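You operate a simulated robot arm through the tools that you are given. There is no shell and no other tool.

You run a simulated robot arm. Do the job below in one go: nothing can be reset, and whatever is moved stays where it is left.

Task
Set the relief knob to 40 bar and wind the press in until the red pin pops up.
Fine: turn the orange knob free before you wind; afterwards open the release knob till the pump gauge is at zero and shut it. Leave the other knobs alone.
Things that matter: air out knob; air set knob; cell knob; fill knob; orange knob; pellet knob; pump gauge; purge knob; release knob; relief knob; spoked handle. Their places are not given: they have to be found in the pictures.

It is judged by the outcome, as a careful person would: the job done as asked, and still so three seconds after it is handed in. It fails if anything else is knocked over, pushed out of place, dropped, spilled or broken.

Robot
A 7-joint arm with a three-finger gripper, fixed in place. Base frame: the origin is at the foot of the arm, x ahead of it, y to its left, z up. Lengths are in mm, angles in degrees, forces in N, time in s.
Its first joint turns from -166.0 to 166.0 degrees. Payload 2.69 kg.
The TCP is the grasp point between the finger pads, 30 mm short of the fingertips. In the tool frame z runs along the fingers and y along their closing line. The gripper opens to 128 mm. The gripper's body begins 117 mm behind the TCP.
Orientation is that of the tool frame in the base frame, as [roll, pitch, yaw] about the fixed x, y, z axes, in that order (R = Rz(yaw) Ry(pitch) Rx(roll)). With the fingers straight down and closing along the base's y, the tool's x points along the base's -x, its y along +y and its z along -z.

Tools
- The arm moves only by the tool drive_tool. Its argument "commands" is a list of rows, each a list of 7 numbers: the shift along the tool's x, y, z in mm, then the turn, a rotation vector about the tool's x, y, z in degrees, then the finger opening in mm, from 0 to 128. In form: [[tx, ty, tz, ax, ay, az, jaw], ...]. A call has 1 to 20 rows; each row shifts and turns the commanded pose from where the row before left it, along the tool's axes as they then stand. Rows are played at 5 a second. More than 50 mm and 8.6 degrees between two rows, or a gripper value outside its range, and nothing of the call is played. A pose out of reach is approached as far as the arm can. The call stops where the force on the tool passes 80 N (or 10 N more than at its start, if that is more) or the arm is blocked; 0.2 s more then pass. The fingers move at their own pace and stop on an object; they squeeze with about 45 N. The grip force told is the motor's: it shows also when the fingers shut on nothing. Time passes only in rows, and 0.2 s behind the last, so rows that do not move let the fingers close. The reply holds the time, the measured pose of the TCP, the force on the tool along the base axes, the opening and the grip force, in the units named above and with some noise, with the torque about the TCP (base axes, N m) and any sound that the robot's microphone picked up.
- Cameras (640 x 400 px; columns grow to the right, rows downward): "scene" is fixed at [51.4, -498.9, 1673.3]; the picture's right is [0.78, -0.63, 0.00], its down [-0.31, -0.38, -0.87] and it looks along [0.55, 0.68, -0.49] (base axes); focal length 360 px, centre (320, 200). "wrist" rides on the gripper at [58, 54, -131] in the tool frame; the picture's right is [-0.68, 0.74, 0.00], its down [-0.62, -0.57, -0.55] and it looks along [-0.40, -0.37, 0.84] (tool axes); focal length 234 px, centre (320, 200).
- camera(camera): a new picture of that camera. No time passes.
- raise_lower(by): slides the trunk up (or, below 0, down) by that many mm; the arm rides with it, the base frame stays. It gives what a move gives, with no picture.
- locate(camera, pixels): there is no depth. For up to 12 entries [column, row, z] of the newest picture of that camera ("zoom" is the newest enlarged one), the place [x, y] in the base frame at which the ray of that pixel passes the height z, good to about 2 mm. No time passes.
- inspect(camera, box): a new picture of the part [left, top, right, bottom] of that camera's present view, enlarged. No time passes.
- close_job(): hands the job in; it is judged then, once.

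Open the gripper and draw the arm clear of the work before you hand the job in, unless the task says otherwise.

The tools are called after "Emit:" as name(argument=value, ...) on one line, values as JSON. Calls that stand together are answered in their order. drive_tool: Moves the arm, as the interface text tells. Its arguments: {"type":"object","properties":{"commands":{"type":"array","items":{"type":"array","items":{"type":"number"}}}},"required":["commands"]} The other tools are called the same way: raise_lower (by) slides the trunk up or down; camera (camera) takes a picture; locate (camera, pixels) gives the place at which the rays of pixels pass given heights; inspect (camera, box) takes an enlarged picture of a part of a camera's view; close_job () hands the job in.

At the start:

```text
time_s: 0.0
ee_pos: [563.0, 298.6, 1413.6]
ee_rot: [179.9, 0.0, 180.0]
force: [0.0, 1.2, 0.1]
ft_torque: [-0.02, 0.01, 0.03]
finger_gap: 127.9
grip_force: 0.0
trunk travel left (down, up): [-225.0, 125.0]
```

scene: 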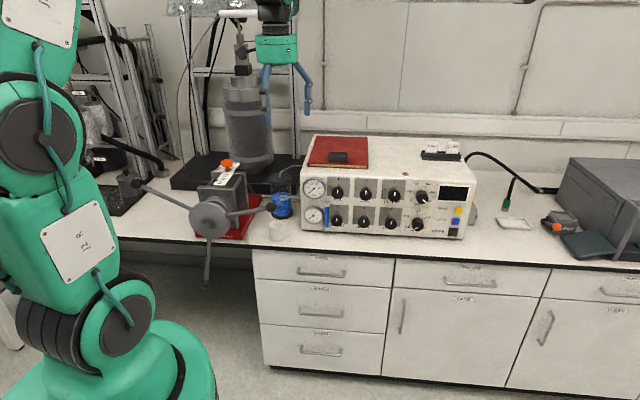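
wrist: 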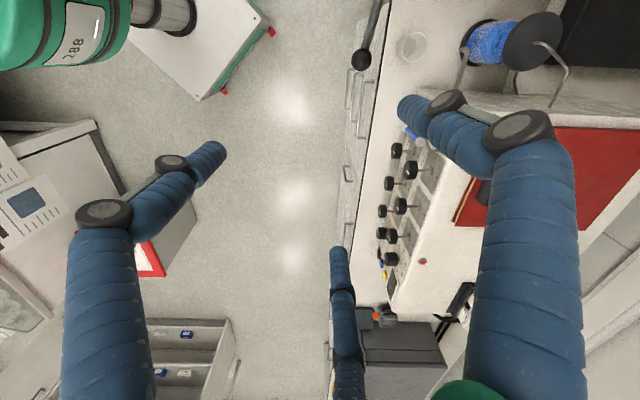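

The scene shows a white panel with gauges and knobs around (390,205) and a press with a spoked handle around (212,215). I'll enlarge both to read the labels.

Emit:
inspect(camera="scene", box=[290, 130, 490, 255])

Emit:
inspect(camera="scene", box=[110, 140, 310, 265])

Emit:
inspect(camera="scene", box=[295, 165, 385, 240])

Emit:
inspect(camera="scene", box=[380, 170, 480, 245])

```text
3.20 times, centred on (390, 192) of scene
```

zoom: 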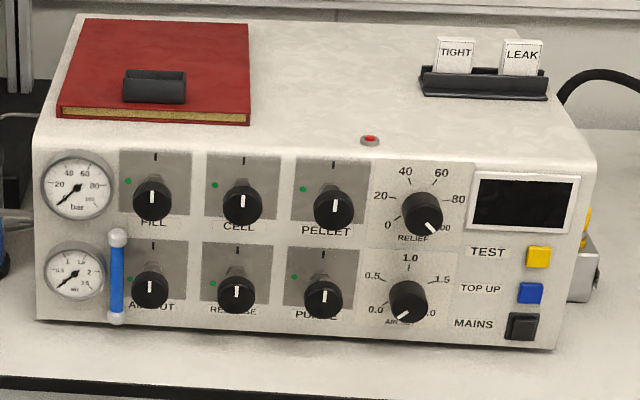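

```text
3.20 times, centred on (210, 202) of scene
```

zoom: 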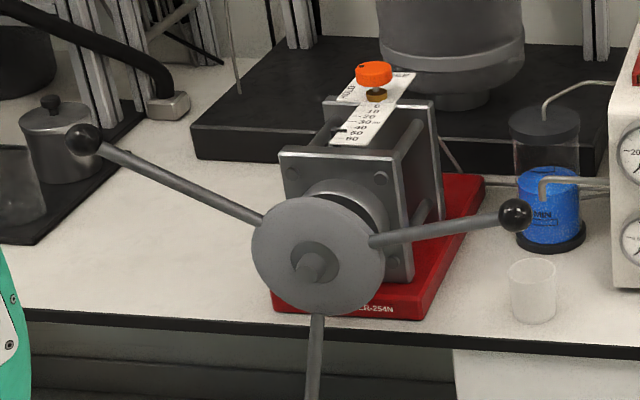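

```text
5.33 times, centred on (340, 202) of scene
```

zoom: 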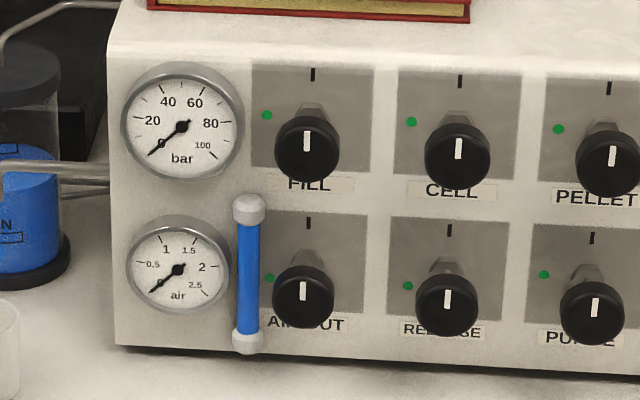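

```text
5.33 times, centred on (430, 208) of scene
```

zoom: 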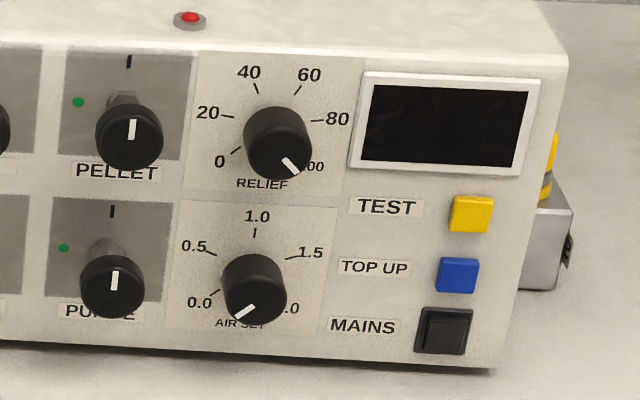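

The panel's RELIEF knob is top right and points to 100. All the white lines on the valve knobs point up to the black marks. I'll enlarge the wrist view so I can triangulate from both cameras.

Emit:
inspect(camera="wrist", box=[340, 90, 500, 310])

Emit:
locate(camera="scene", pixels=[[301, 228, 900], [463, 240, 900], [301, 228, 800], [463, 240, 800], [301, 228, 1000], [463, 240, 1000], [405, 173, 1000], [405, 173, 1100], [405, 173, 1200], [227, 163, 1000], [227, 163, 1100], [227, 163, 1200]])

Emit:
locate(camera="wrist", pixels=[[423, 262, 1000], [423, 262, 1100], [423, 262, 1200], [391, 310, 900], [391, 310, 1000], [391, 310, 800], [362, 60, 900], [362, 60, 1000], [362, 60, 1100]])

Emit:
locate(camera="scene", pixels=[[270, 206, 900], [270, 206, 1000], [270, 206, 1100]])

```text
1.82 times, centred on (420, 200) of wrist
```

zoom: 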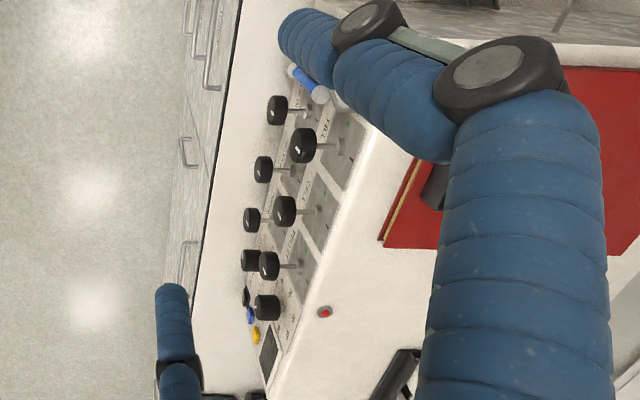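

```text
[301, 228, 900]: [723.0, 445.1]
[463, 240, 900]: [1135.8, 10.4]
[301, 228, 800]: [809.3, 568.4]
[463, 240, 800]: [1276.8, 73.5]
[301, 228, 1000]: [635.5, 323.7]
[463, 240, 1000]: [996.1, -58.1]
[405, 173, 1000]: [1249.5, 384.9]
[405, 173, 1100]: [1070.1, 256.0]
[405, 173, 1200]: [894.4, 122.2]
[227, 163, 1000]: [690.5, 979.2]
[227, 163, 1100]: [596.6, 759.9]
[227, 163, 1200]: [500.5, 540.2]
```

```text
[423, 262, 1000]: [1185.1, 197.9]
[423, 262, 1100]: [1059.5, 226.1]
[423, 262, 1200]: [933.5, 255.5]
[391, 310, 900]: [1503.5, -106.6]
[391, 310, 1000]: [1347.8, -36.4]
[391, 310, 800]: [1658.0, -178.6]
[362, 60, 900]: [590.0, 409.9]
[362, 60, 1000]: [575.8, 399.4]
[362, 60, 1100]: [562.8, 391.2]
```

```text
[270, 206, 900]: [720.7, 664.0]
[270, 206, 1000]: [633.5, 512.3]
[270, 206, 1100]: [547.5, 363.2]
```

Triangulating the red pin gives about (1036,231,1119), and the right handle ball is at about (565,393,1080). Next I query the knob faces in both views: relief is at scene (423,200), and at (267,307) in the wrist zoom.

Emit:
inspect(camera="wrist", box=[340, 90, 500, 310])

Emit:
locate(camera="zoom", pixels=[[265, 307, 1000], [265, 307, 1100], [298, 146, 1000], [298, 146, 1100], [259, 168, 900], [259, 168, 1000], [247, 260, 900], [247, 260, 1000], [275, 110, 900], [275, 110, 1000]])

Emit:
inspect(camera="scene", box=[290, 130, 490, 255])

Emit:
locate(camera="zoom", pixels=[[425, 218, 1000], [425, 218, 1100], [152, 203, 1000], [152, 203, 1100], [237, 297, 900], [237, 297, 1000], [408, 304, 900], [408, 304, 1000], [150, 290, 900], [150, 290, 1000]])

```text
1.82 times, centred on (420, 200) of wrist
```

zoom: 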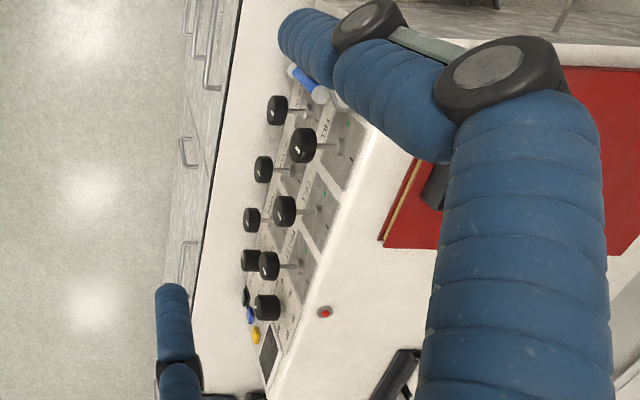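

```text
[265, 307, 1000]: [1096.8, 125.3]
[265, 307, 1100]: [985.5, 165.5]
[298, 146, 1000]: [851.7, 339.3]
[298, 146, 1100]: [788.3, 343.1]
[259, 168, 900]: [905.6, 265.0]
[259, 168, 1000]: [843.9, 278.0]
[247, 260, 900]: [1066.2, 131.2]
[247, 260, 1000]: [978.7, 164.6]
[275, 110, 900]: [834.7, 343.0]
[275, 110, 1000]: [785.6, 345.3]
```

```text
3.20 times, centred on (390, 192) of scene
```

zoom: 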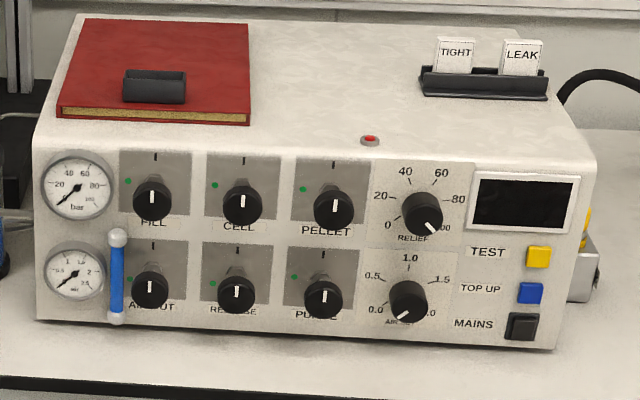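

```text
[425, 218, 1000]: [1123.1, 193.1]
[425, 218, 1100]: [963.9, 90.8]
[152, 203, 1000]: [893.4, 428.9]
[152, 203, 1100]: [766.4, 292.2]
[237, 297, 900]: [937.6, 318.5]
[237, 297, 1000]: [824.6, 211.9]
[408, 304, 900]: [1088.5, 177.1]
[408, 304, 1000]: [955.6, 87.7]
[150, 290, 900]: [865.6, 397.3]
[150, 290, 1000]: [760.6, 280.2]
```

Triangulated faces are relief (1043,144,1049), fill (811,341,1065) and release (880,270,947). The panel faces about (-0.65,-0.76). I'll yaw the tool in place by 49.7° so its x axis lines up with the panel normal, then take a new wrist picture.

Emit:
drive_tool(commands=[[0, 0, 0, 0, 0, -8.3, 128], [0, 0, 0, 0, 0, -8.3, 128], [0, 0, 0, 0, 0, -8.3, 128], [0, 0, 0, 0, 0, -8.3, 128], [0, 0, 0, 0, 0, -8.3, 128], [0, 0, 0, 0, 0, -8.2, 128], [0, 0, 0, 0, 0, 0, 128]])

Emit:
camera(camera="wrist")

Emit:
camera(camera="scene")

```text
time_s: 1.6
ee_pos: [561.9, 299.8, 1415.3]
ee_rot: [-180.0, 0.0, -130.2]
force: [0.9, 0.7, 0.1]
ft_torque: [-0.04, 0.01, -0.01]
finger_gap: 128.4
grip_force: 0.0
trunk travel left (down, up): [-225.0, 125.0]
```

```text
taken
```

wrist: 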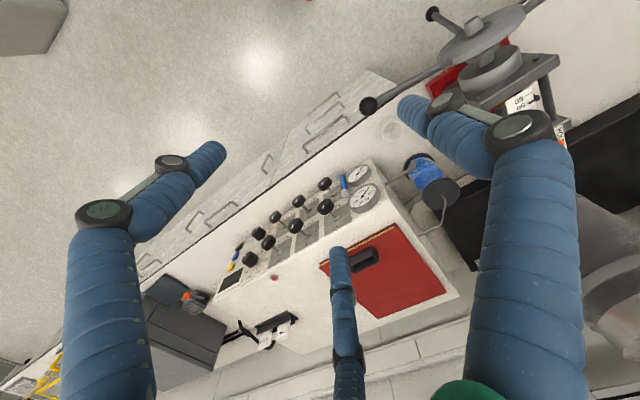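

```text
taken
```

scene: 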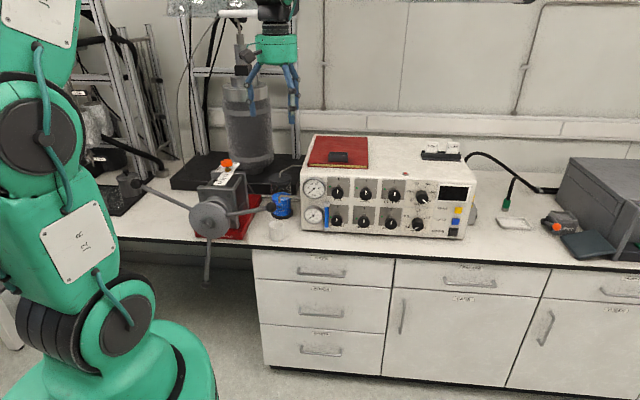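

The press is at the upper right of the wrist picture, with its hub near (480,35). I'll shift the tool at height toward the press to look down on the orange knob and handle.

Emit:
drive_tool(commands=[[-13.4, 41.7, 0, 0, 0, 0, 128], [-13.4, 41.7, 0, 0, 0, 0, 128], [-13.4, 41.7, 0, 0, 0, 0, 128], [-13.4, 41.7, 0, 0, 0, 0, 128], [-13.4, 41.7, 0, 0, 0, 0, 128], [-13.4, 41.7, 0, 0, 0, 0, 128], [-13.4, 41.7, 0, 0, 0, 0, 128], [0, 0, 0, 0, 0, 0, 128]])

Emit:
camera(camera="wrist")

Emit:
camera(camera="scene")

```text
time_s: 3.4
ee_pos: [399.2, 560.4, 1411.9]
ee_rot: [-180.0, 0.0, -130.3]
force: [0.0, 1.2, 0.5]
ft_torque: [-0.06, -0.06, 0.02]
finger_gap: 128.0
grip_force: 0.1
trunk travel left (down, up): [-225.0, 125.0]
```

```text
taken
```

wrist: 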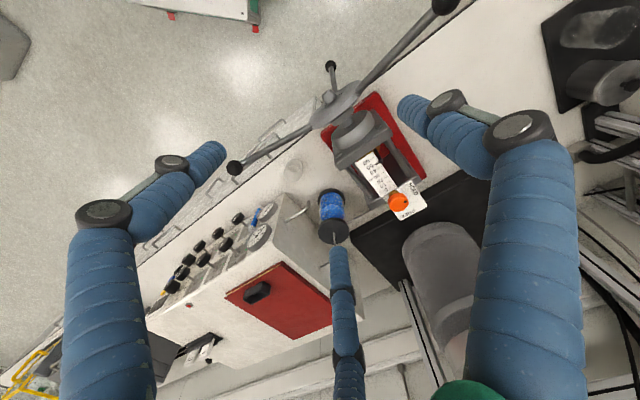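

```text
taken
```

scene: 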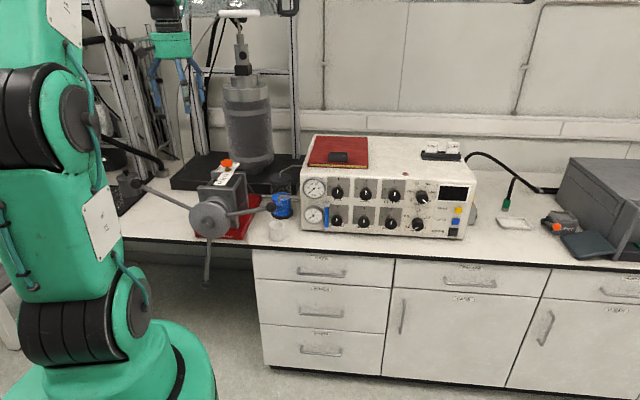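

The orange knob is at wrist (398,201), the hub at about (335,100), and the balls at (234,168), (331,65) and (444,5). I'll enlarge the press.

Emit:
inspect(camera="wrist", box=[340, 120, 460, 240])

Emit:
inspect(camera="wrist", box=[210, 0, 460, 180])

Emit:
locate(camera="wrist", pixels=[[398, 201, 1100], [398, 201, 1200], [234, 168, 1000], [234, 168, 1100], [444, 5, 1100], [444, 5, 1200], [331, 65, 900], [331, 65, 800]])

Emit:
inspect(camera="scene", box=[170, 145, 290, 220])

Emit:
inspect(camera="scene", box=[120, 160, 280, 290])

```text
3.33 times, centred on (400, 180) of wrist
```

zoom: 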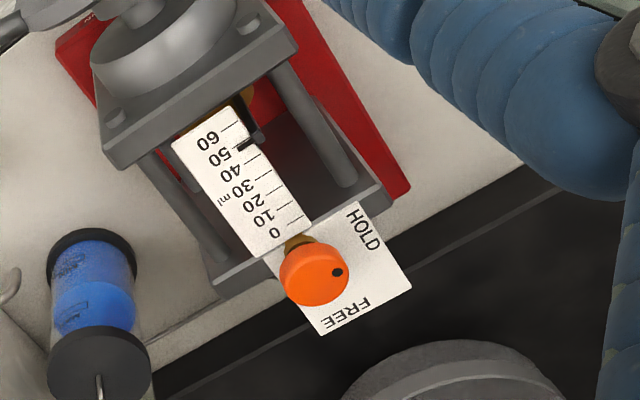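

```text
2.22 times, centred on (335, 90) of wrist
```

zoom: 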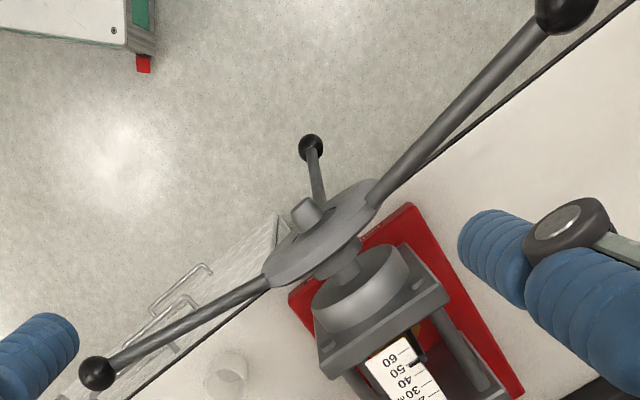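

```text
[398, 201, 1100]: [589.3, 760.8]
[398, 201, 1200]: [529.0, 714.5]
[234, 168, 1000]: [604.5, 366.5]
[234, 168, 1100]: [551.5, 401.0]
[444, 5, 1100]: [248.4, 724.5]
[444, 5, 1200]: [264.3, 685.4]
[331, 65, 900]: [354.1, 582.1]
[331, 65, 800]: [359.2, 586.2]
```

```text
5.33 times, centred on (230, 182) of scene
```

zoom: 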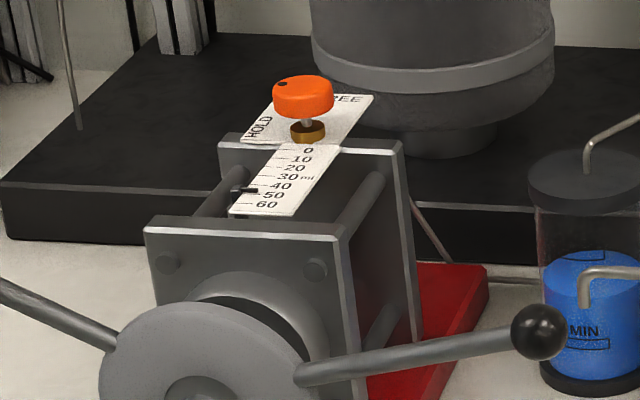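

```text
3.08 times, centred on (200, 225) of scene
```

zoom: 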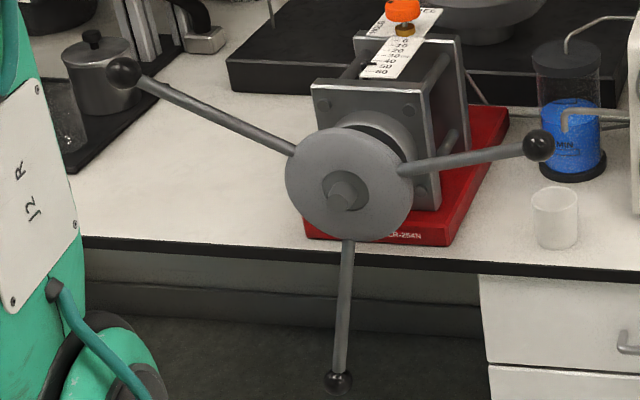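

The orange knob triangulates to about (593,760,1100). Its dot points to HOLD on the press's left, and FREE is at the back, so it needs 90° clockwise from above. I'll move above the knob and look again.

Emit:
drive_tool(commands=[[-46.2, -3, 0, 0, 0, 0, 128], [-46.2, -3, 0, 0, 0, 0, 128], [-46.2, -3, 0, 0, 0, 0, 128], [-46.2, -3, 0, 0, 0, 0, 128], [-46.2, -3, 0, 0, 0, 0, 128], [-46.2, -3, 0, 0, 0, 0, 128], [0, 0, 40, 0, 0, 0, 80], [0, 0, 40, 0, 0, 0, 80], [0, 0, 40, 0, 0, 0, 80], [0, 0, 40, 0, 0, 0, 80], [0, 0, 0, 0, 0, 0, 80], [0, 0, 0, 0, 0, 0, 80]])

Emit:
camera(camera="wrist")

Emit:
camera(camera="scene")

```text
time_s: 4.3
ee_pos: [494.8, 659.1, 1415.9]
ee_rot: [179.9, -0.5, -130.2]
force: [-19.5, -22.3, 2.3]
ft_torque: [4.71, -3.94, -0.29]
finger_gap: 128.1
grip_force: 0.1
trunk travel left (down, up): [-225.0, 125.0]
stopped in row 4: the force on the tool passed its limit at 206 N (the readings are from after the stop); the commanded pose is now the measured one
```

```text
taken
```

wrist: 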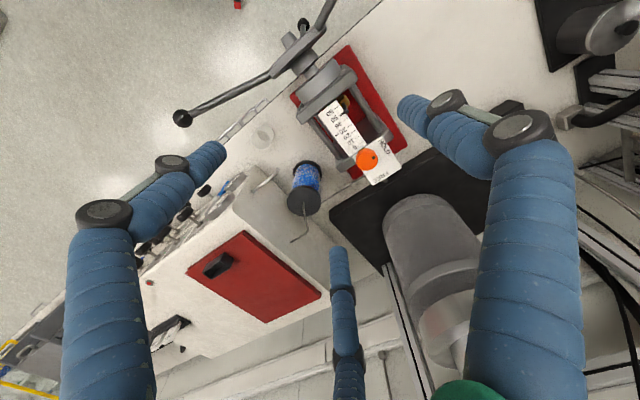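

```text
taken
```

scene: 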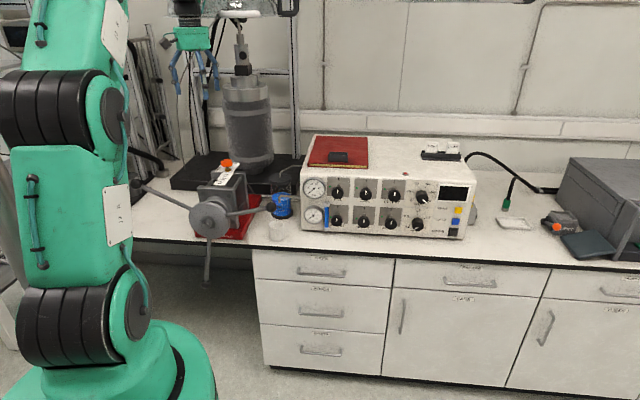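

The tool touched something overhead: the torque puts the contact about 210 mm above the TCP, probably the white bar at scene (240,13) at z≈1630. I'll back off along tool +x and check that nothing shifted.

Emit:
drive_tool(commands=[[25, 0, 0, 0, 0, 0, 100], [25, 0, 0, 0, 0, 0, 100], [0, 0, 0, 0, 0, 0, 100]])

Emit:
inspect(camera="scene", box=[150, 0, 310, 100])

```text
time_s: 5.1
ee_pos: [467.8, 623.9, 1414.2]
ee_rot: [179.9, -0.8, -130.3]
force: [-0.6, -0.3, -0.5]
ft_torque: [0.0, 0.01, -0.05]
finger_gap: 100.0
grip_force: 0.1
trunk travel left (down, up): [-225.0, 125.0]
```

```text
4.00 times, centred on (230, 50) of scene
```

zoom: 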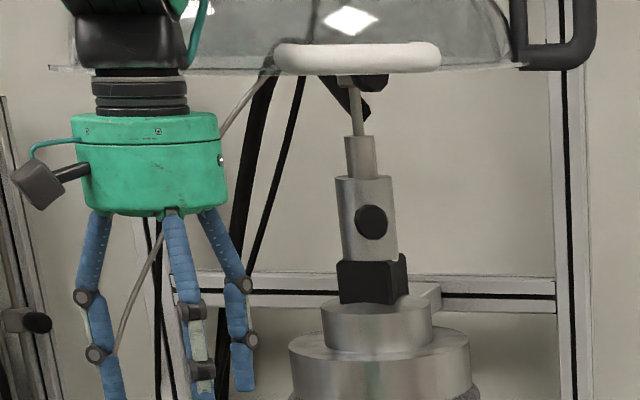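

The obstacle is a clear guard with a white handle, bottom edge at z≈1620, and it looks unmoved. I'll descend to z≈1185 here, before the guard, and then go forward under it in smaller steps.

Emit:
drive_tool(commands=[[0, 0, 38, 0, 0, 0, 90], [0, 0, 38, 0, 0, 0, 90], [0, 0, 38, 0, 0, 0, 90], [0, 0, 38, 0, 0, 0, 90], [0, 0, 38, 0, 0, 0, 90], [0, 0, 38, 0, 0, 0, 90], [0, 0, 0, 0, 0, 0, 90]])

Emit:
camera(camera="scene")

Emit:
camera(camera="wrist")

```text
time_s: 6.7
ee_pos: [460.7, 624.3, 1183.2]
ee_rot: [-179.9, -0.8, -130.4]
force: [0.4, 0.5, -0.5]
ft_torque: [-0.04, 0.03, 0.0]
finger_gap: 90.1
grip_force: 0.1
trunk travel left (down, up): [-225.0, 125.0]
```

```text
taken
```

scene: 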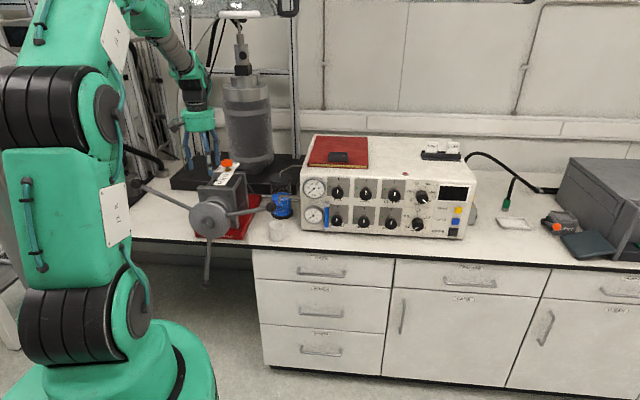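

```text
taken
```

wrist: 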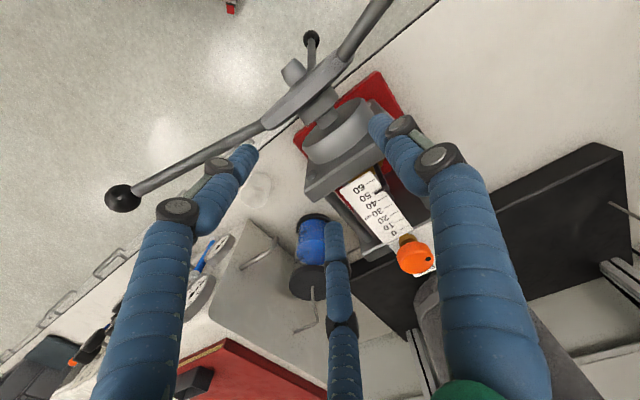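

The orange knob is now at wrist (415,256). I'll locate it at candidate heights to refine its position.

Emit:
inspect(camera="wrist", box=[340, 170, 500, 290])

Emit:
locate(camera="wrist", pixels=[[415, 256, 1080], [415, 256, 1100], [415, 256, 1120], [122, 198, 1080], [312, 38, 850], [312, 38, 800]])

Emit:
locate(camera="scene", pixels=[[226.5, 163, 1080], [226.5, 163, 1100], [226.5, 163, 1120], [271, 207, 1080], [205.5, 284, 850], [205.5, 284, 800], [136.4, 183, 1100], [136.4, 183, 1150], [208, 220, 1000], [208, 220, 1050]])

```text
3.33 times, centred on (420, 230) of wrist
```

zoom: 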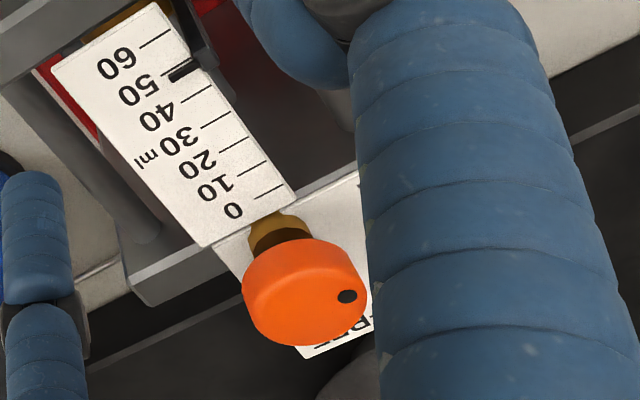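

```text
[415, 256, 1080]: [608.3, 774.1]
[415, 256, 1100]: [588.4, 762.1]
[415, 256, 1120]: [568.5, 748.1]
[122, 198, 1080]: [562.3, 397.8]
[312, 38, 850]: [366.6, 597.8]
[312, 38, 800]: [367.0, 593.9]
```

```text
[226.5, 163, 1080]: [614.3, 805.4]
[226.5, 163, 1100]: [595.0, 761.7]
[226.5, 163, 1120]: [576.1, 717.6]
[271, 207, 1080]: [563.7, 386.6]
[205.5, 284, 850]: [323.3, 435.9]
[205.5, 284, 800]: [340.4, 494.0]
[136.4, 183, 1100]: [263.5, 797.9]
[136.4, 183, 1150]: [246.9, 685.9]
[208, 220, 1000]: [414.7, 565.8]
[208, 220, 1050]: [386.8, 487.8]
```

The knob centre is at about (591,762,1100). I'm moving forward 189 mm at z 1183 to get above it.

Emit:
drive_tool(commands=[[-27, -1.4, 0, 0, 0, 0, 90], [-27, -1.4, 0, 0, 0, 0, 90], [-27, -1.4, 0, 0, 0, 0, 90], [-27, -1.4, 0, 0, 0, 0, 90], [-27, -1.4, 0, 0, 0, 0, 90], [-27, -1.4, 0, 0, 0, 0, 90], [-27, -1.2, 0, 0, 0, 0, 90], [0, 0, 0, 0, 0, 0, 90]])

Emit:
camera(camera="scene")

Emit:
camera(camera="wrist")

```text
time_s: 8.5
ee_pos: [592.8, 758.5, 1181.0]
ee_rot: [180.0, -0.8, -130.2]
force: [-0.7, 0.5, -0.4]
ft_torque: [0.0, -0.01, 0.01]
finger_gap: 90.1
grip_force: 0.1
trunk travel left (down, up): [-225.0, 125.0]
```

```text
taken
```

scene: 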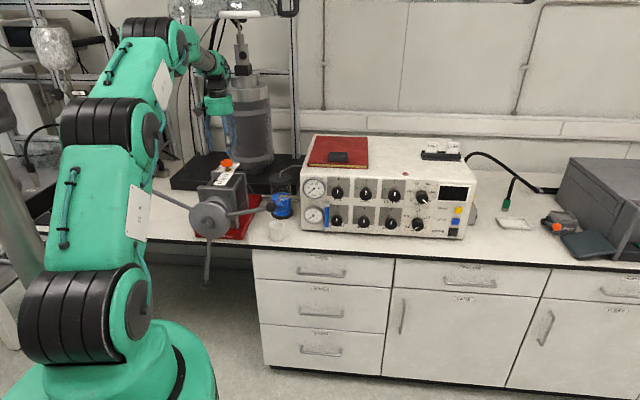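

```text
taken
```

wrist: 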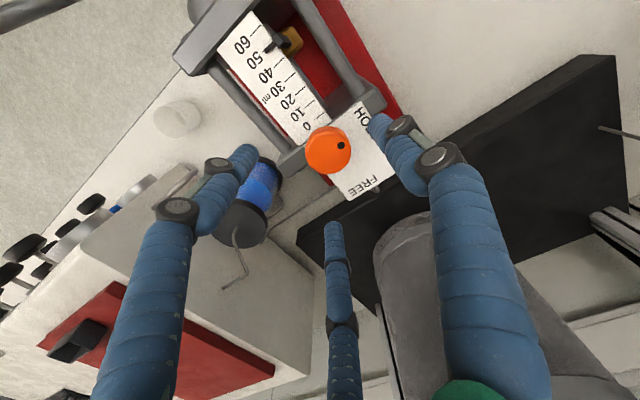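

The knob is at wrist (327,149) with its dot toward HOLD at (341,146). I'll locate the knob edges, the dot and the labels.

Emit:
inspect(camera="wrist", box=[270, 90, 430, 210])

Emit:
locate(camera="wrist", pixels=[[328, 151, 1110], [328, 148, 1100], [341, 146, 1110], [362, 187, 1070], [362, 113, 1070], [304, 152, 1100], [350, 148, 1100], [318, 125, 1070]])

```text
3.33 times, centred on (350, 150) of wrist
```

zoom: 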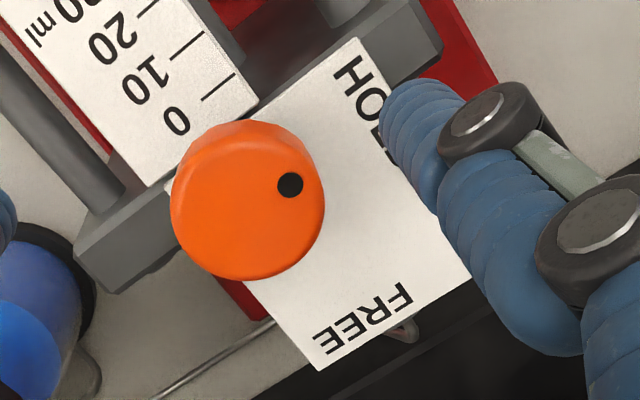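

```text
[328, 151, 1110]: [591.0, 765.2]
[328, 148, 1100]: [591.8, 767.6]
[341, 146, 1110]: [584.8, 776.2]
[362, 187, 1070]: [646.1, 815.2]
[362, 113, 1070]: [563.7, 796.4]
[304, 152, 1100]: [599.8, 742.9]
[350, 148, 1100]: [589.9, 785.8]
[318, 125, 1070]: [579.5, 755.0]
```

Knob centre is about (592,764), top at about 1110. FREE lies at azimuth 43° and the dot is at about 120–130°. I'll align, descend to TCP z 1112 and close.

Emit:
drive_tool(commands=[[-3.7, 4.2, 23, 0, 0, 0, 90], [0, 0, 23, 0, 0, 0, 90], [0, 0, 23, 0, 0, 0, 90], [0, 0, 0, 0, 0, 0, 90], [0, 0, 0, 0, 0, 0, 30], [0, 0, 0, 0, 0, 0, 30], [0, 0, 0, 0, 0, 0, 30]])

Emit:
camera(camera="wrist")

```text
time_s: 10.1
ee_pos: [597.0, 764.7, 1111.4]
ee_rot: [-180.0, -0.6, -130.4]
force: [44.3, 15.6, -2.8]
ft_torque: [0.41, -1.26, -0.09]
finger_gap: 44.9
grip_force: 45.1
trunk travel left (down, up): [-225.0, 125.0]
```

```text
taken
```

wrist: 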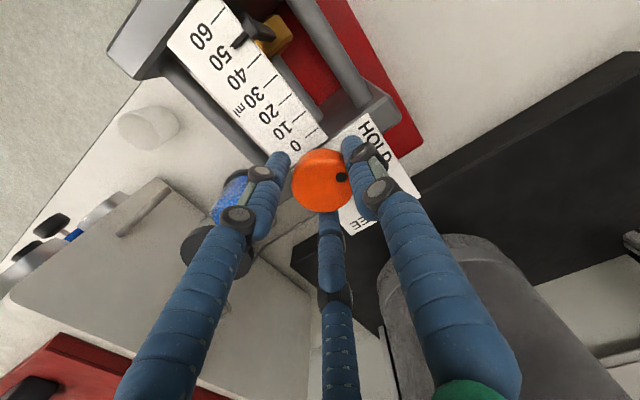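

The grip holds the knob (44.9 mm), but there is a 44 N side load, so the knob centre lies nearer (597,765). I'll shift the command to relieve it.

Emit:
drive_tool(commands=[[-4, -3.2, 0, 0, 0, 0, 30], [0, 0, 0, 0, 0, 0, 30]])

```text
time_s: 10.7
ee_pos: [596.8, 766.0, 1111.1]
ee_rot: [179.9, -0.9, -130.3]
force: [14.7, 11.7, 1.5]
ft_torque: [0.3, -0.11, 0.0]
finger_gap: 44.3
grip_force: 45.3
trunk travel left (down, up): [-225.0, 125.0]
```

Load is down to about 19 N. Now I turn the knob clockwise from above (tool +z), 32° first to check torque.

Emit:
drive_tool(commands=[[-1.5, -0.5, 0, 0, 0, 0, 30], [0, 0, 0, 0, 0, 8, 30], [0, 0, 0, 0, 0, 8, 30], [0, 0, 0, 0, 0, 8, 30], [0, 0, 0, 0, 0, 8, 30], [0, 0, 0, 0, 0, 0, 30]])

Emit:
inspect(camera="wrist", box=[240, 100, 440, 250])

Emit:
inspect(camera="scene", box=[180, 120, 280, 195])

```text
time_s: 12.1
ee_pos: [598.2, 767.1, 1112.1]
ee_rot: [-179.5, -0.7, -162.4]
force: [-20.5, 13.6, -9.6]
ft_torque: [0.23, 0.99, 0.01]
finger_gap: 43.0
grip_force: 45.1
trunk travel left (down, up): [-225.0, 125.0]
```

```text
2.67 times, centred on (340, 175) of wrist
```

zoom: 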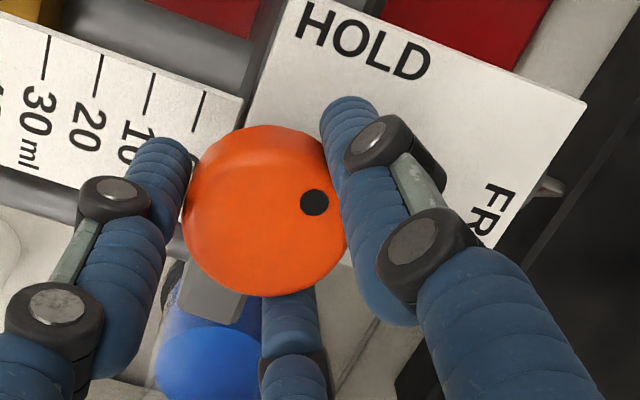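

```text
5.33 times, centred on (230, 158) of scene
```

zoom: 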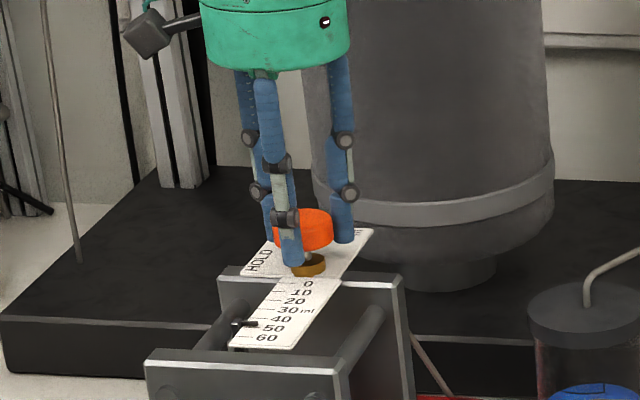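

The dot rotates with the gripper while the labels swing past, so the knob is turning. I continue another 56°.

Emit:
drive_tool(commands=[[0, 0, 0, 0, 0, 8, 30], [0, 0, 0, 0, 0, 8, 30], [0, 0, 0, 0, 0, 8, 30], [0, 0, 0, 0, 0, 8, 30], [0, 0, 0, 0, 0, 8, 30], [0, 0, 0, 0, 0, 8, 30], [0, 0, 0, 0, 0, 8, 30], [0, 0, 0, 0, 0, 0, 30]])

Emit:
inspect(camera="wrist", box=[240, 100, 440, 250])

Emit:
inspect(camera="scene", box=[180, 120, 280, 195])

```text
time_s: 13.9
ee_pos: [597.3, 767.0, 1112.0]
ee_rot: [-179.2, 0.1, 141.7]
force: [-23.5, 12.3, -17.8]
ft_torque: [0.29, 0.57, -0.02]
finger_gap: 43.1
grip_force: 44.9
trunk travel left (down, up): [-225.0, 125.0]
```

```text
2.67 times, centred on (340, 175) of wrist
```

zoom: 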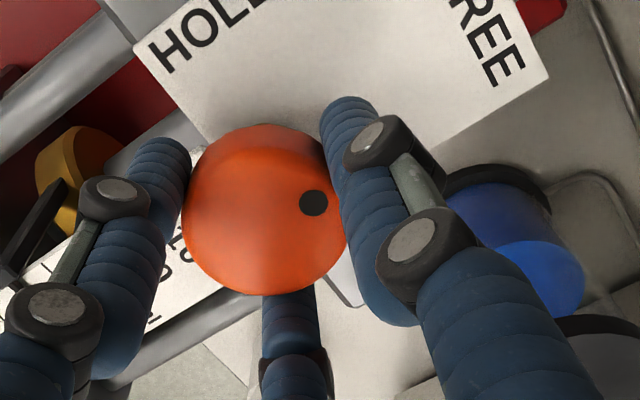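

```text
5.33 times, centred on (230, 158) of scene
```

zoom: 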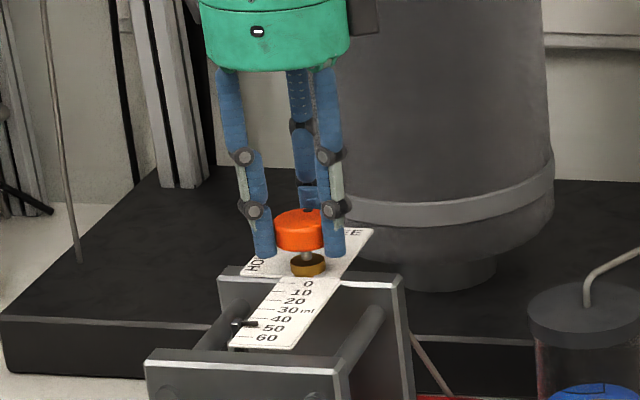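

The dot now sits at the back (toward FREE). I'll locate the dot against the knob centre to compute its azimuth, and the label.

Emit:
camera(camera="wrist")

Emit:
locate(camera="wrist", pixels=[[337.6, 176.2, 1110], [320, 180, 1110], [320, 184, 1110], [402, 114, 1070], [300, 107, 1070]])

```text
taken
```

wrist: 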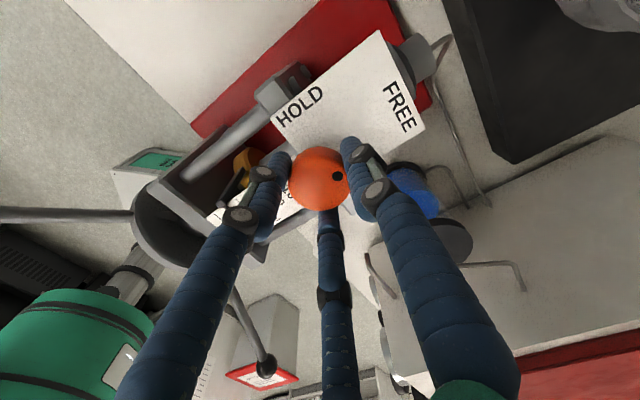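

```text
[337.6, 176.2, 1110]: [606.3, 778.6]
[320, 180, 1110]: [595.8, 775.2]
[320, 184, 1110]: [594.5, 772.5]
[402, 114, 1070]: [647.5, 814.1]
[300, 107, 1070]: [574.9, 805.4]
```

Dot azimuth is about 52° and FREE about 43–45°, so I add 3° more. Then I open and lift to z≈1185.

Emit:
drive_tool(commands=[[0, 0, 0, 0, 0, 3, 30], [0, 0, 0, 0, 0, 0, 30], [0, 0, 0, 0, 0, 0, 90], [0, 0, 0, 0, 0, 0, 90], [0, 0, -25, 0, 0, 0, 90], [0, 0, -25, 0, 0, 0, 90], [0, 0, -25, 0, 0, 0, 90], [0, 0, 0, 0, 0, 0, 90]])

Emit:
camera(camera="wrist")

Emit:
inspect(camera="scene", box=[180, 120, 280, 195])

```text
time_s: 15.7
ee_pos: [599.3, 767.2, 1186.9]
ee_rot: [-179.1, -0.1, 138.7]
force: [0.2, 0.3, -0.3]
ft_torque: [0.01, -0.05, 0.03]
finger_gap: 89.8
grip_force: 0.1
trunk travel left (down, up): [-225.0, 125.0]
```

```text
taken
```

wrist: 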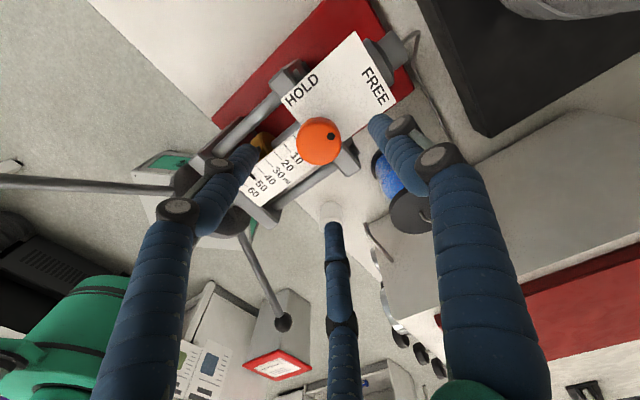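

```text
5.33 times, centred on (230, 158) of scene
```

zoom: 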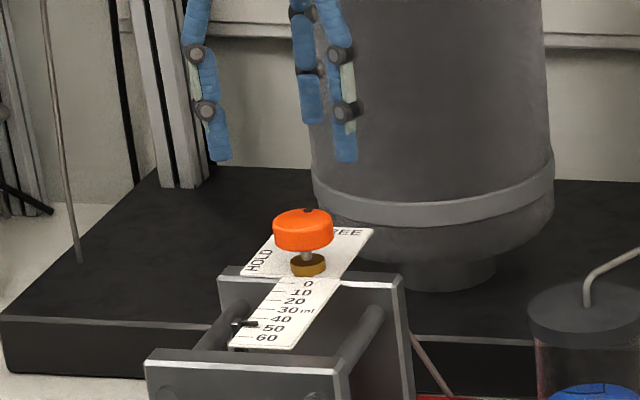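

The orange knob's dot points to FREE and the handle is unchanged. Next is the relief knob: I retreat from under the guard, rise and move toward the space in front of the panel.

Emit:
drive_tool(commands=[[0, -40, 0, 0, 0, 0, 90], [0, -40, 0, 0, 0, 0, 90], [0, -40, 0, 0, 0, 0, 90], [0, -40, 0, 0, 0, 0, 90], [0, -40, 0, 0, 0, 0, 90], [0, -40, 0, 0, 0, 0, 90], [0, 0, -40, 0, 0, 1.4, 90], [0, 0, -40, 0, 0, 1.4, 90], [0, 0, -40, 0, 0, 1.4, 90], [-39, -14, 0, 0, 0, 0, 90], [-39, -14, 0, 0, 0, 0, 90], [-39, -14, 0, 0, 0, 0, 90], [-39, -14, 0, 0, 0, 0, 90], [-39, -14, 0, 0, 0, 0, 90], [-39, -14, 0, 0, 0, 0, 90], [-39, -14, 0, 0, 0, 0, 90], [-39, -14, 0, 0, 0, 0, 90], [0, 0, 0, 0, 0, 0, 90]])

Emit:
camera(camera="wrist")

Emit:
camera(camera="scene")

```text
time_s: 19.5
ee_pos: [581.8, 284.2, 1312.6]
ee_rot: [-179.2, 0.1, 134.5]
force: [0.0, 0.3, -0.8]
ft_torque: [0.07, 0.02, 0.0]
finger_gap: 90.0
grip_force: 0.1
trunk travel left (down, up): [-225.0, 125.0]
```

```text
taken
```

wrist: 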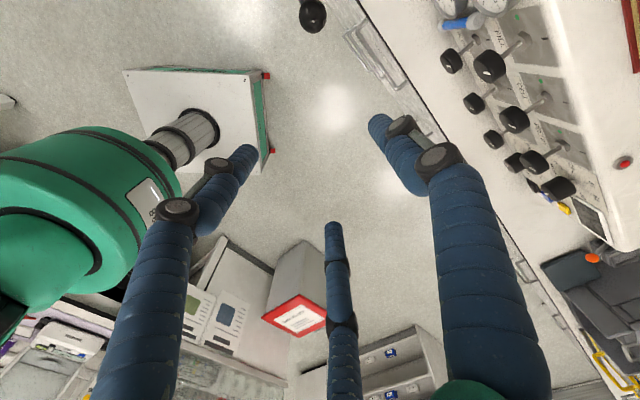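

```text
taken
```

scene: 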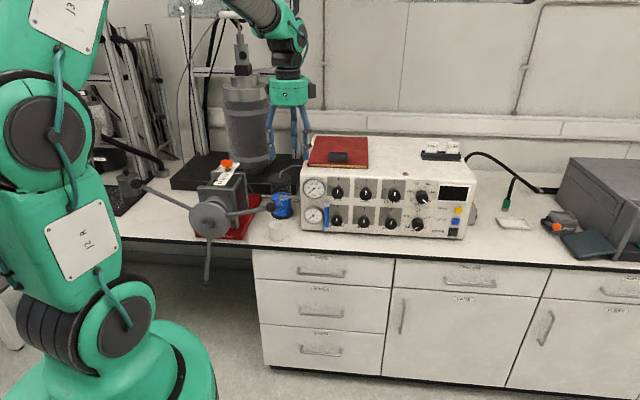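

The wrist camera now sees the panel at the upper right. I'll enlarge it for a better triangulation.

Emit:
inspect(camera="wrist", box=[430, 10, 640, 240])

Emit:
inspect(camera="scene", box=[380, 170, 480, 245])

```text
1.74 times, centred on (535, 125) of wrist
```

zoom: 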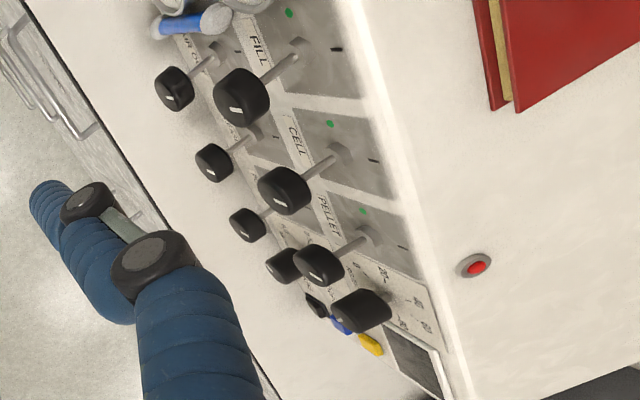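

```text
5.33 times, centred on (430, 208) of scene
```

zoom: 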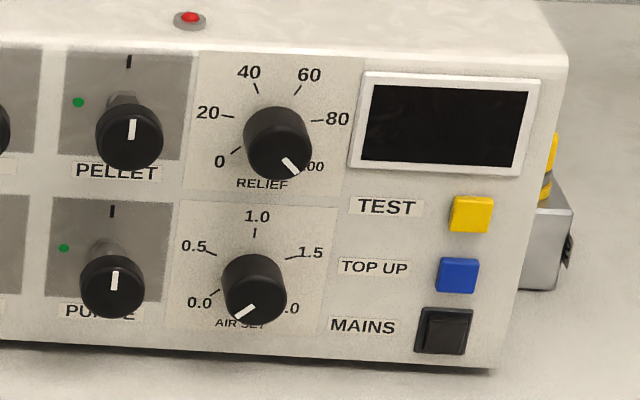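

I query the wrist rays for the relief, release, air out and fill faces, the red pin and the panel corner, to triangulate with the scene rays.

Emit:
locate(camera="wrist", pixels=[[550.4, 190.5, 1000], [550.4, 190.5, 1100], [484.3, 68.6, 1000], [484.3, 68.6, 1100], [469.4, 104.8, 900], [469.4, 104.8, 1000], [445.8, 63.4, 900], [445.8, 63.4, 1000], [624.6, 162.3, 1100], [624.6, 162.3, 1150]])

Emit:
locate(camera="scene", pixels=[[422.7, 199.6, 1000], [422.7, 199.6, 1100], [337.4, 193.5, 1000], [337.4, 193.5, 1100], [363.9, 222.6, 900], [363.9, 222.6, 1000], [336.8, 220.6, 900], [336.8, 220.6, 1000], [405.6, 173.7, 1100], [405.6, 173.7, 1150]])

```text
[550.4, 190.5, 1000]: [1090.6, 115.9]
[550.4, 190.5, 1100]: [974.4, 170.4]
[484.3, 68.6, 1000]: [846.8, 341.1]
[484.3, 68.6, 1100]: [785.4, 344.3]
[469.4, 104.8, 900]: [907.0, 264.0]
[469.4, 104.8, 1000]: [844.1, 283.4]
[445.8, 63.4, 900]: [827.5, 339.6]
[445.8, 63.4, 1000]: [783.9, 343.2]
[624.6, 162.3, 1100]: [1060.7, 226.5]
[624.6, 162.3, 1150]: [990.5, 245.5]
```

```text
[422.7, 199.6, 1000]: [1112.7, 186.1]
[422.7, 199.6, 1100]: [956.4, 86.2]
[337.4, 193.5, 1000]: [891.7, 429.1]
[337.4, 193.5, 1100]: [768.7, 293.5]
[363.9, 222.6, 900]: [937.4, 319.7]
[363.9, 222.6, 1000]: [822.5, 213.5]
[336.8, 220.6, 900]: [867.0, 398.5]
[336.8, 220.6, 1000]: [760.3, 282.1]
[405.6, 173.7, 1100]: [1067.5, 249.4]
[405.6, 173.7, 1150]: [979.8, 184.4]
```

The relief face is at about (1037,140,1047), the release face (879,272,947) and the air out face (807,340,952), and the panel's inward normal is near azimuth 46°. I'll tilt the tool to horizontal along the panel normal while shifting right.

Emit:
drive_tool(commands=[[-39, 0, 0, 0, 0, -1.9, 90], [-39, 0, 0, -8.2, 0, 0, 90], [-39, 0, 0, -8.2, 0, 0, 90], [-39, 0, 0, -8.2, 0, 0, 90], [-39, 0, 0, -8.2, 0, 0, 90], [-39, 0, 0, -8.2, 0, 0, 90], [-39, 0, 0, -8.2, 0, 0, 90], [-39, 0, 0, -8.2, 0, 0, 90], [-39, 0, 0, -8.2, 0, 0, 90], [-39, 0, 0, -8.2, 0, 0, 90], [-39, 0, 0, -8.2, 0, 0, 90], [0, 0, 0, -8, 0, 0, 90], [0, 0, 0, 0, 0, 0, 90]])

Emit:
camera(camera="wrist")

Emit:
camera(camera="scene")

```text
time_s: 22.3
ee_pos: [892.6, -11.1, 1314.2]
ee_rot: [90.8, 0.2, 136.3]
force: [1.3, 0.4, 0.5]
ft_torque: [0.01, -0.01, 0.04]
finger_gap: 90.0
grip_force: 0.1
trunk travel left (down, up): [-225.0, 125.0]
```

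```text
taken
```

wrist: 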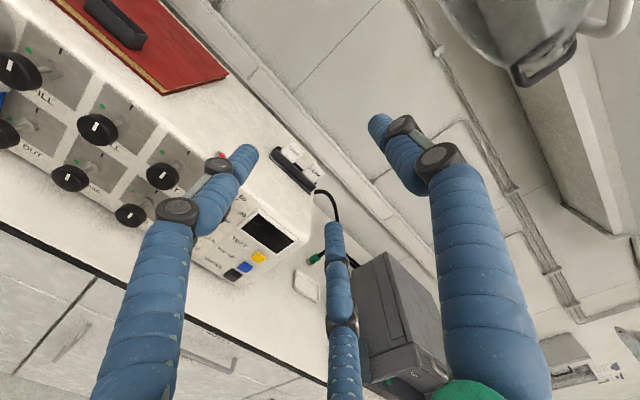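

```text
taken
```

scene: 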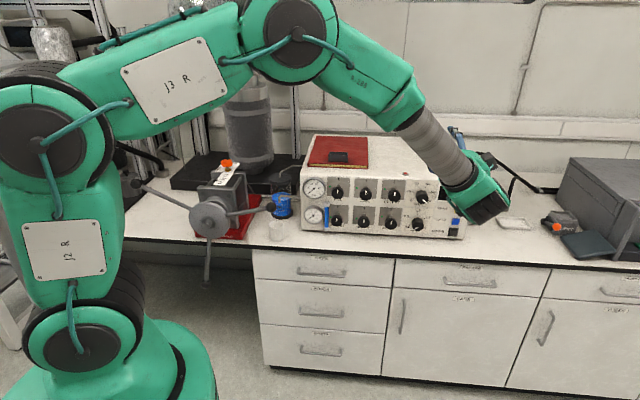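

The tool is horizontal and laterally aligned with the relief knob. I descend 266 mm and advance 80 mm, leaving about 130 mm to the knob face, then look.

Emit:
drive_tool(commands=[[0, -38, 10, 0, 0, 0, 90], [0, -38, 10, 0, 0, 0, 90], [0, -38, 12, 0, 0, 0, 90], [0, -38, 12, 0, 0, 0, 90], [0, -38, 12, 0, 0, 0, 90], [0, -38, 12, 0, 0, 0, 90], [0, -36, 12, 0.8, 0, 0, 90], [0, 0, 0, 0, 0, 0, 90]])

Emit:
camera(camera="wrist")

Emit:
camera(camera="scene")

```text
time_s: 24.1
ee_pos: [943.9, 47.5, 1045.0]
ee_rot: [91.6, 0.1, 136.4]
force: [0.7, 0.4, -0.3]
ft_torque: [0.03, -0.02, 0.04]
finger_gap: 90.0
grip_force: 0.1
trunk travel left (down, up): [-225.0, 125.0]
```

```text
taken
```

wrist: 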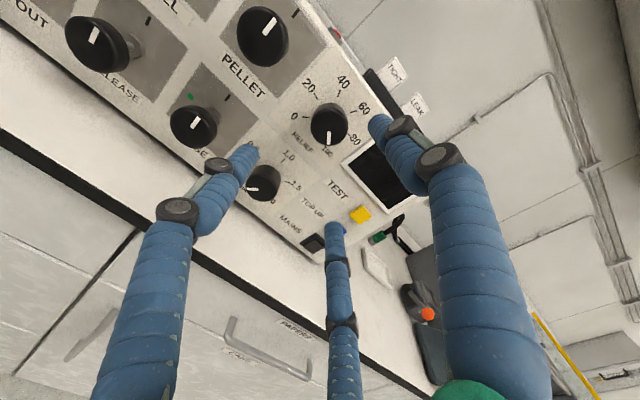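

```text
taken
```

scene: 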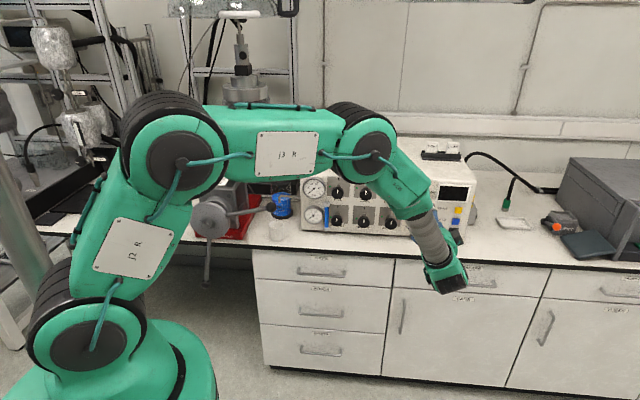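

The relief knob shows at wrist (330,124). I enlarge it to see the knob and scale.

Emit:
inspect(camera="wrist", box=[270, 60, 400, 180])

Emit:
locate(camera="wrist", pixels=[[329, 127, 1042], [329, 127, 1047], [329, 127, 1052], [262, 183, 935], [262, 183, 945], [194, 126, 947], [97, 44, 947], [262, 36, 1064], [262, 36, 1060]])

```text
3.33 times, centred on (335, 120) of wrist
```

zoom: 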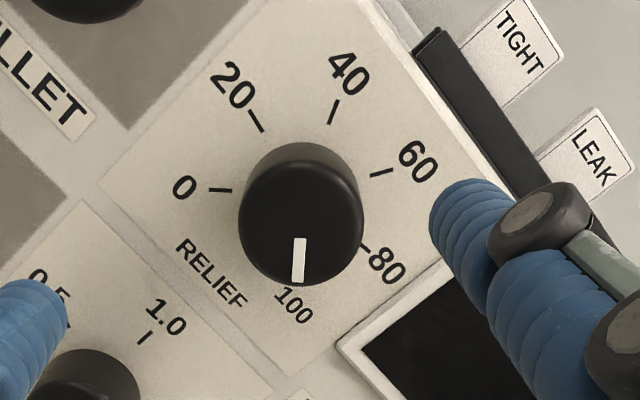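

```text
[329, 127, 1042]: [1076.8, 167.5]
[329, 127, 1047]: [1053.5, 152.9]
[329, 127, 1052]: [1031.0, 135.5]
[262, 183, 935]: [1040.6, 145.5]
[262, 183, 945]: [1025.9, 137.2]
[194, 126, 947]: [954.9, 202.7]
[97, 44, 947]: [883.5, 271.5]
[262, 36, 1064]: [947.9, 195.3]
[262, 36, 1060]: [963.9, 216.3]
```

The relief face centre is at about (1037.5,140.5,1050.5). I level the tool, align it and advance to just short of the face.

Emit:
drive_tool(commands=[[-3.6, 5.5, 30, -1.6, 0, 0, 80], [0, 0, 30, 0, 0, 0, 80], [0, 0, 20, 0, 0, 0, 80], [0, 0, 0, 0, 0, 0, 80]])

Emit:
camera(camera="wrist")

```text
time_s: 25.1
ee_pos: [1001.6, 100.1, 1053.2]
ee_rot: [90.0, 0.2, 136.5]
force: [0.5, 0.6, 0.0]
ft_torque: [-0.01, -0.02, 0.01]
finger_gap: 80.1
grip_force: 0.0
trunk travel left (down, up): [-225.0, 125.0]
```

```text
taken
```

wrist: 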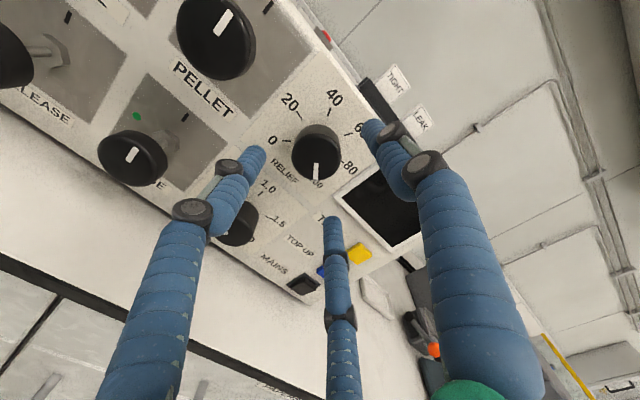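

I check the alignment: the tool axis at the face should project to about (319,159).

Emit:
inspect(camera="wrist", box=[260, 100, 380, 200])

Emit:
locate(camera="wrist", pixels=[[316, 156, 1046], [316, 156, 1050], [316, 156, 1054]])

```text
4.00 times, centred on (320, 150) of wrist
```

zoom: 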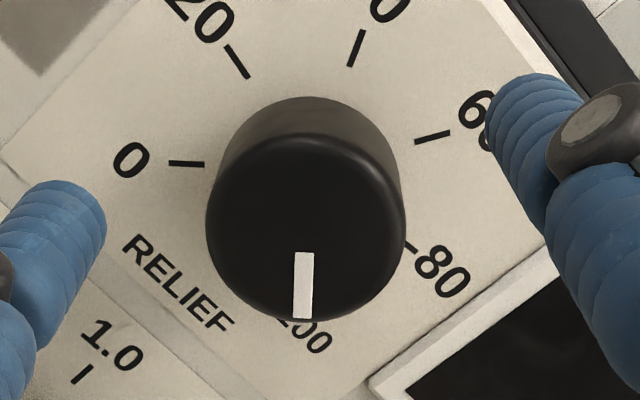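

```text
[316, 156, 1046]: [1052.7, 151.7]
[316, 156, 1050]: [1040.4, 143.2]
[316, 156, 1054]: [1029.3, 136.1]
```

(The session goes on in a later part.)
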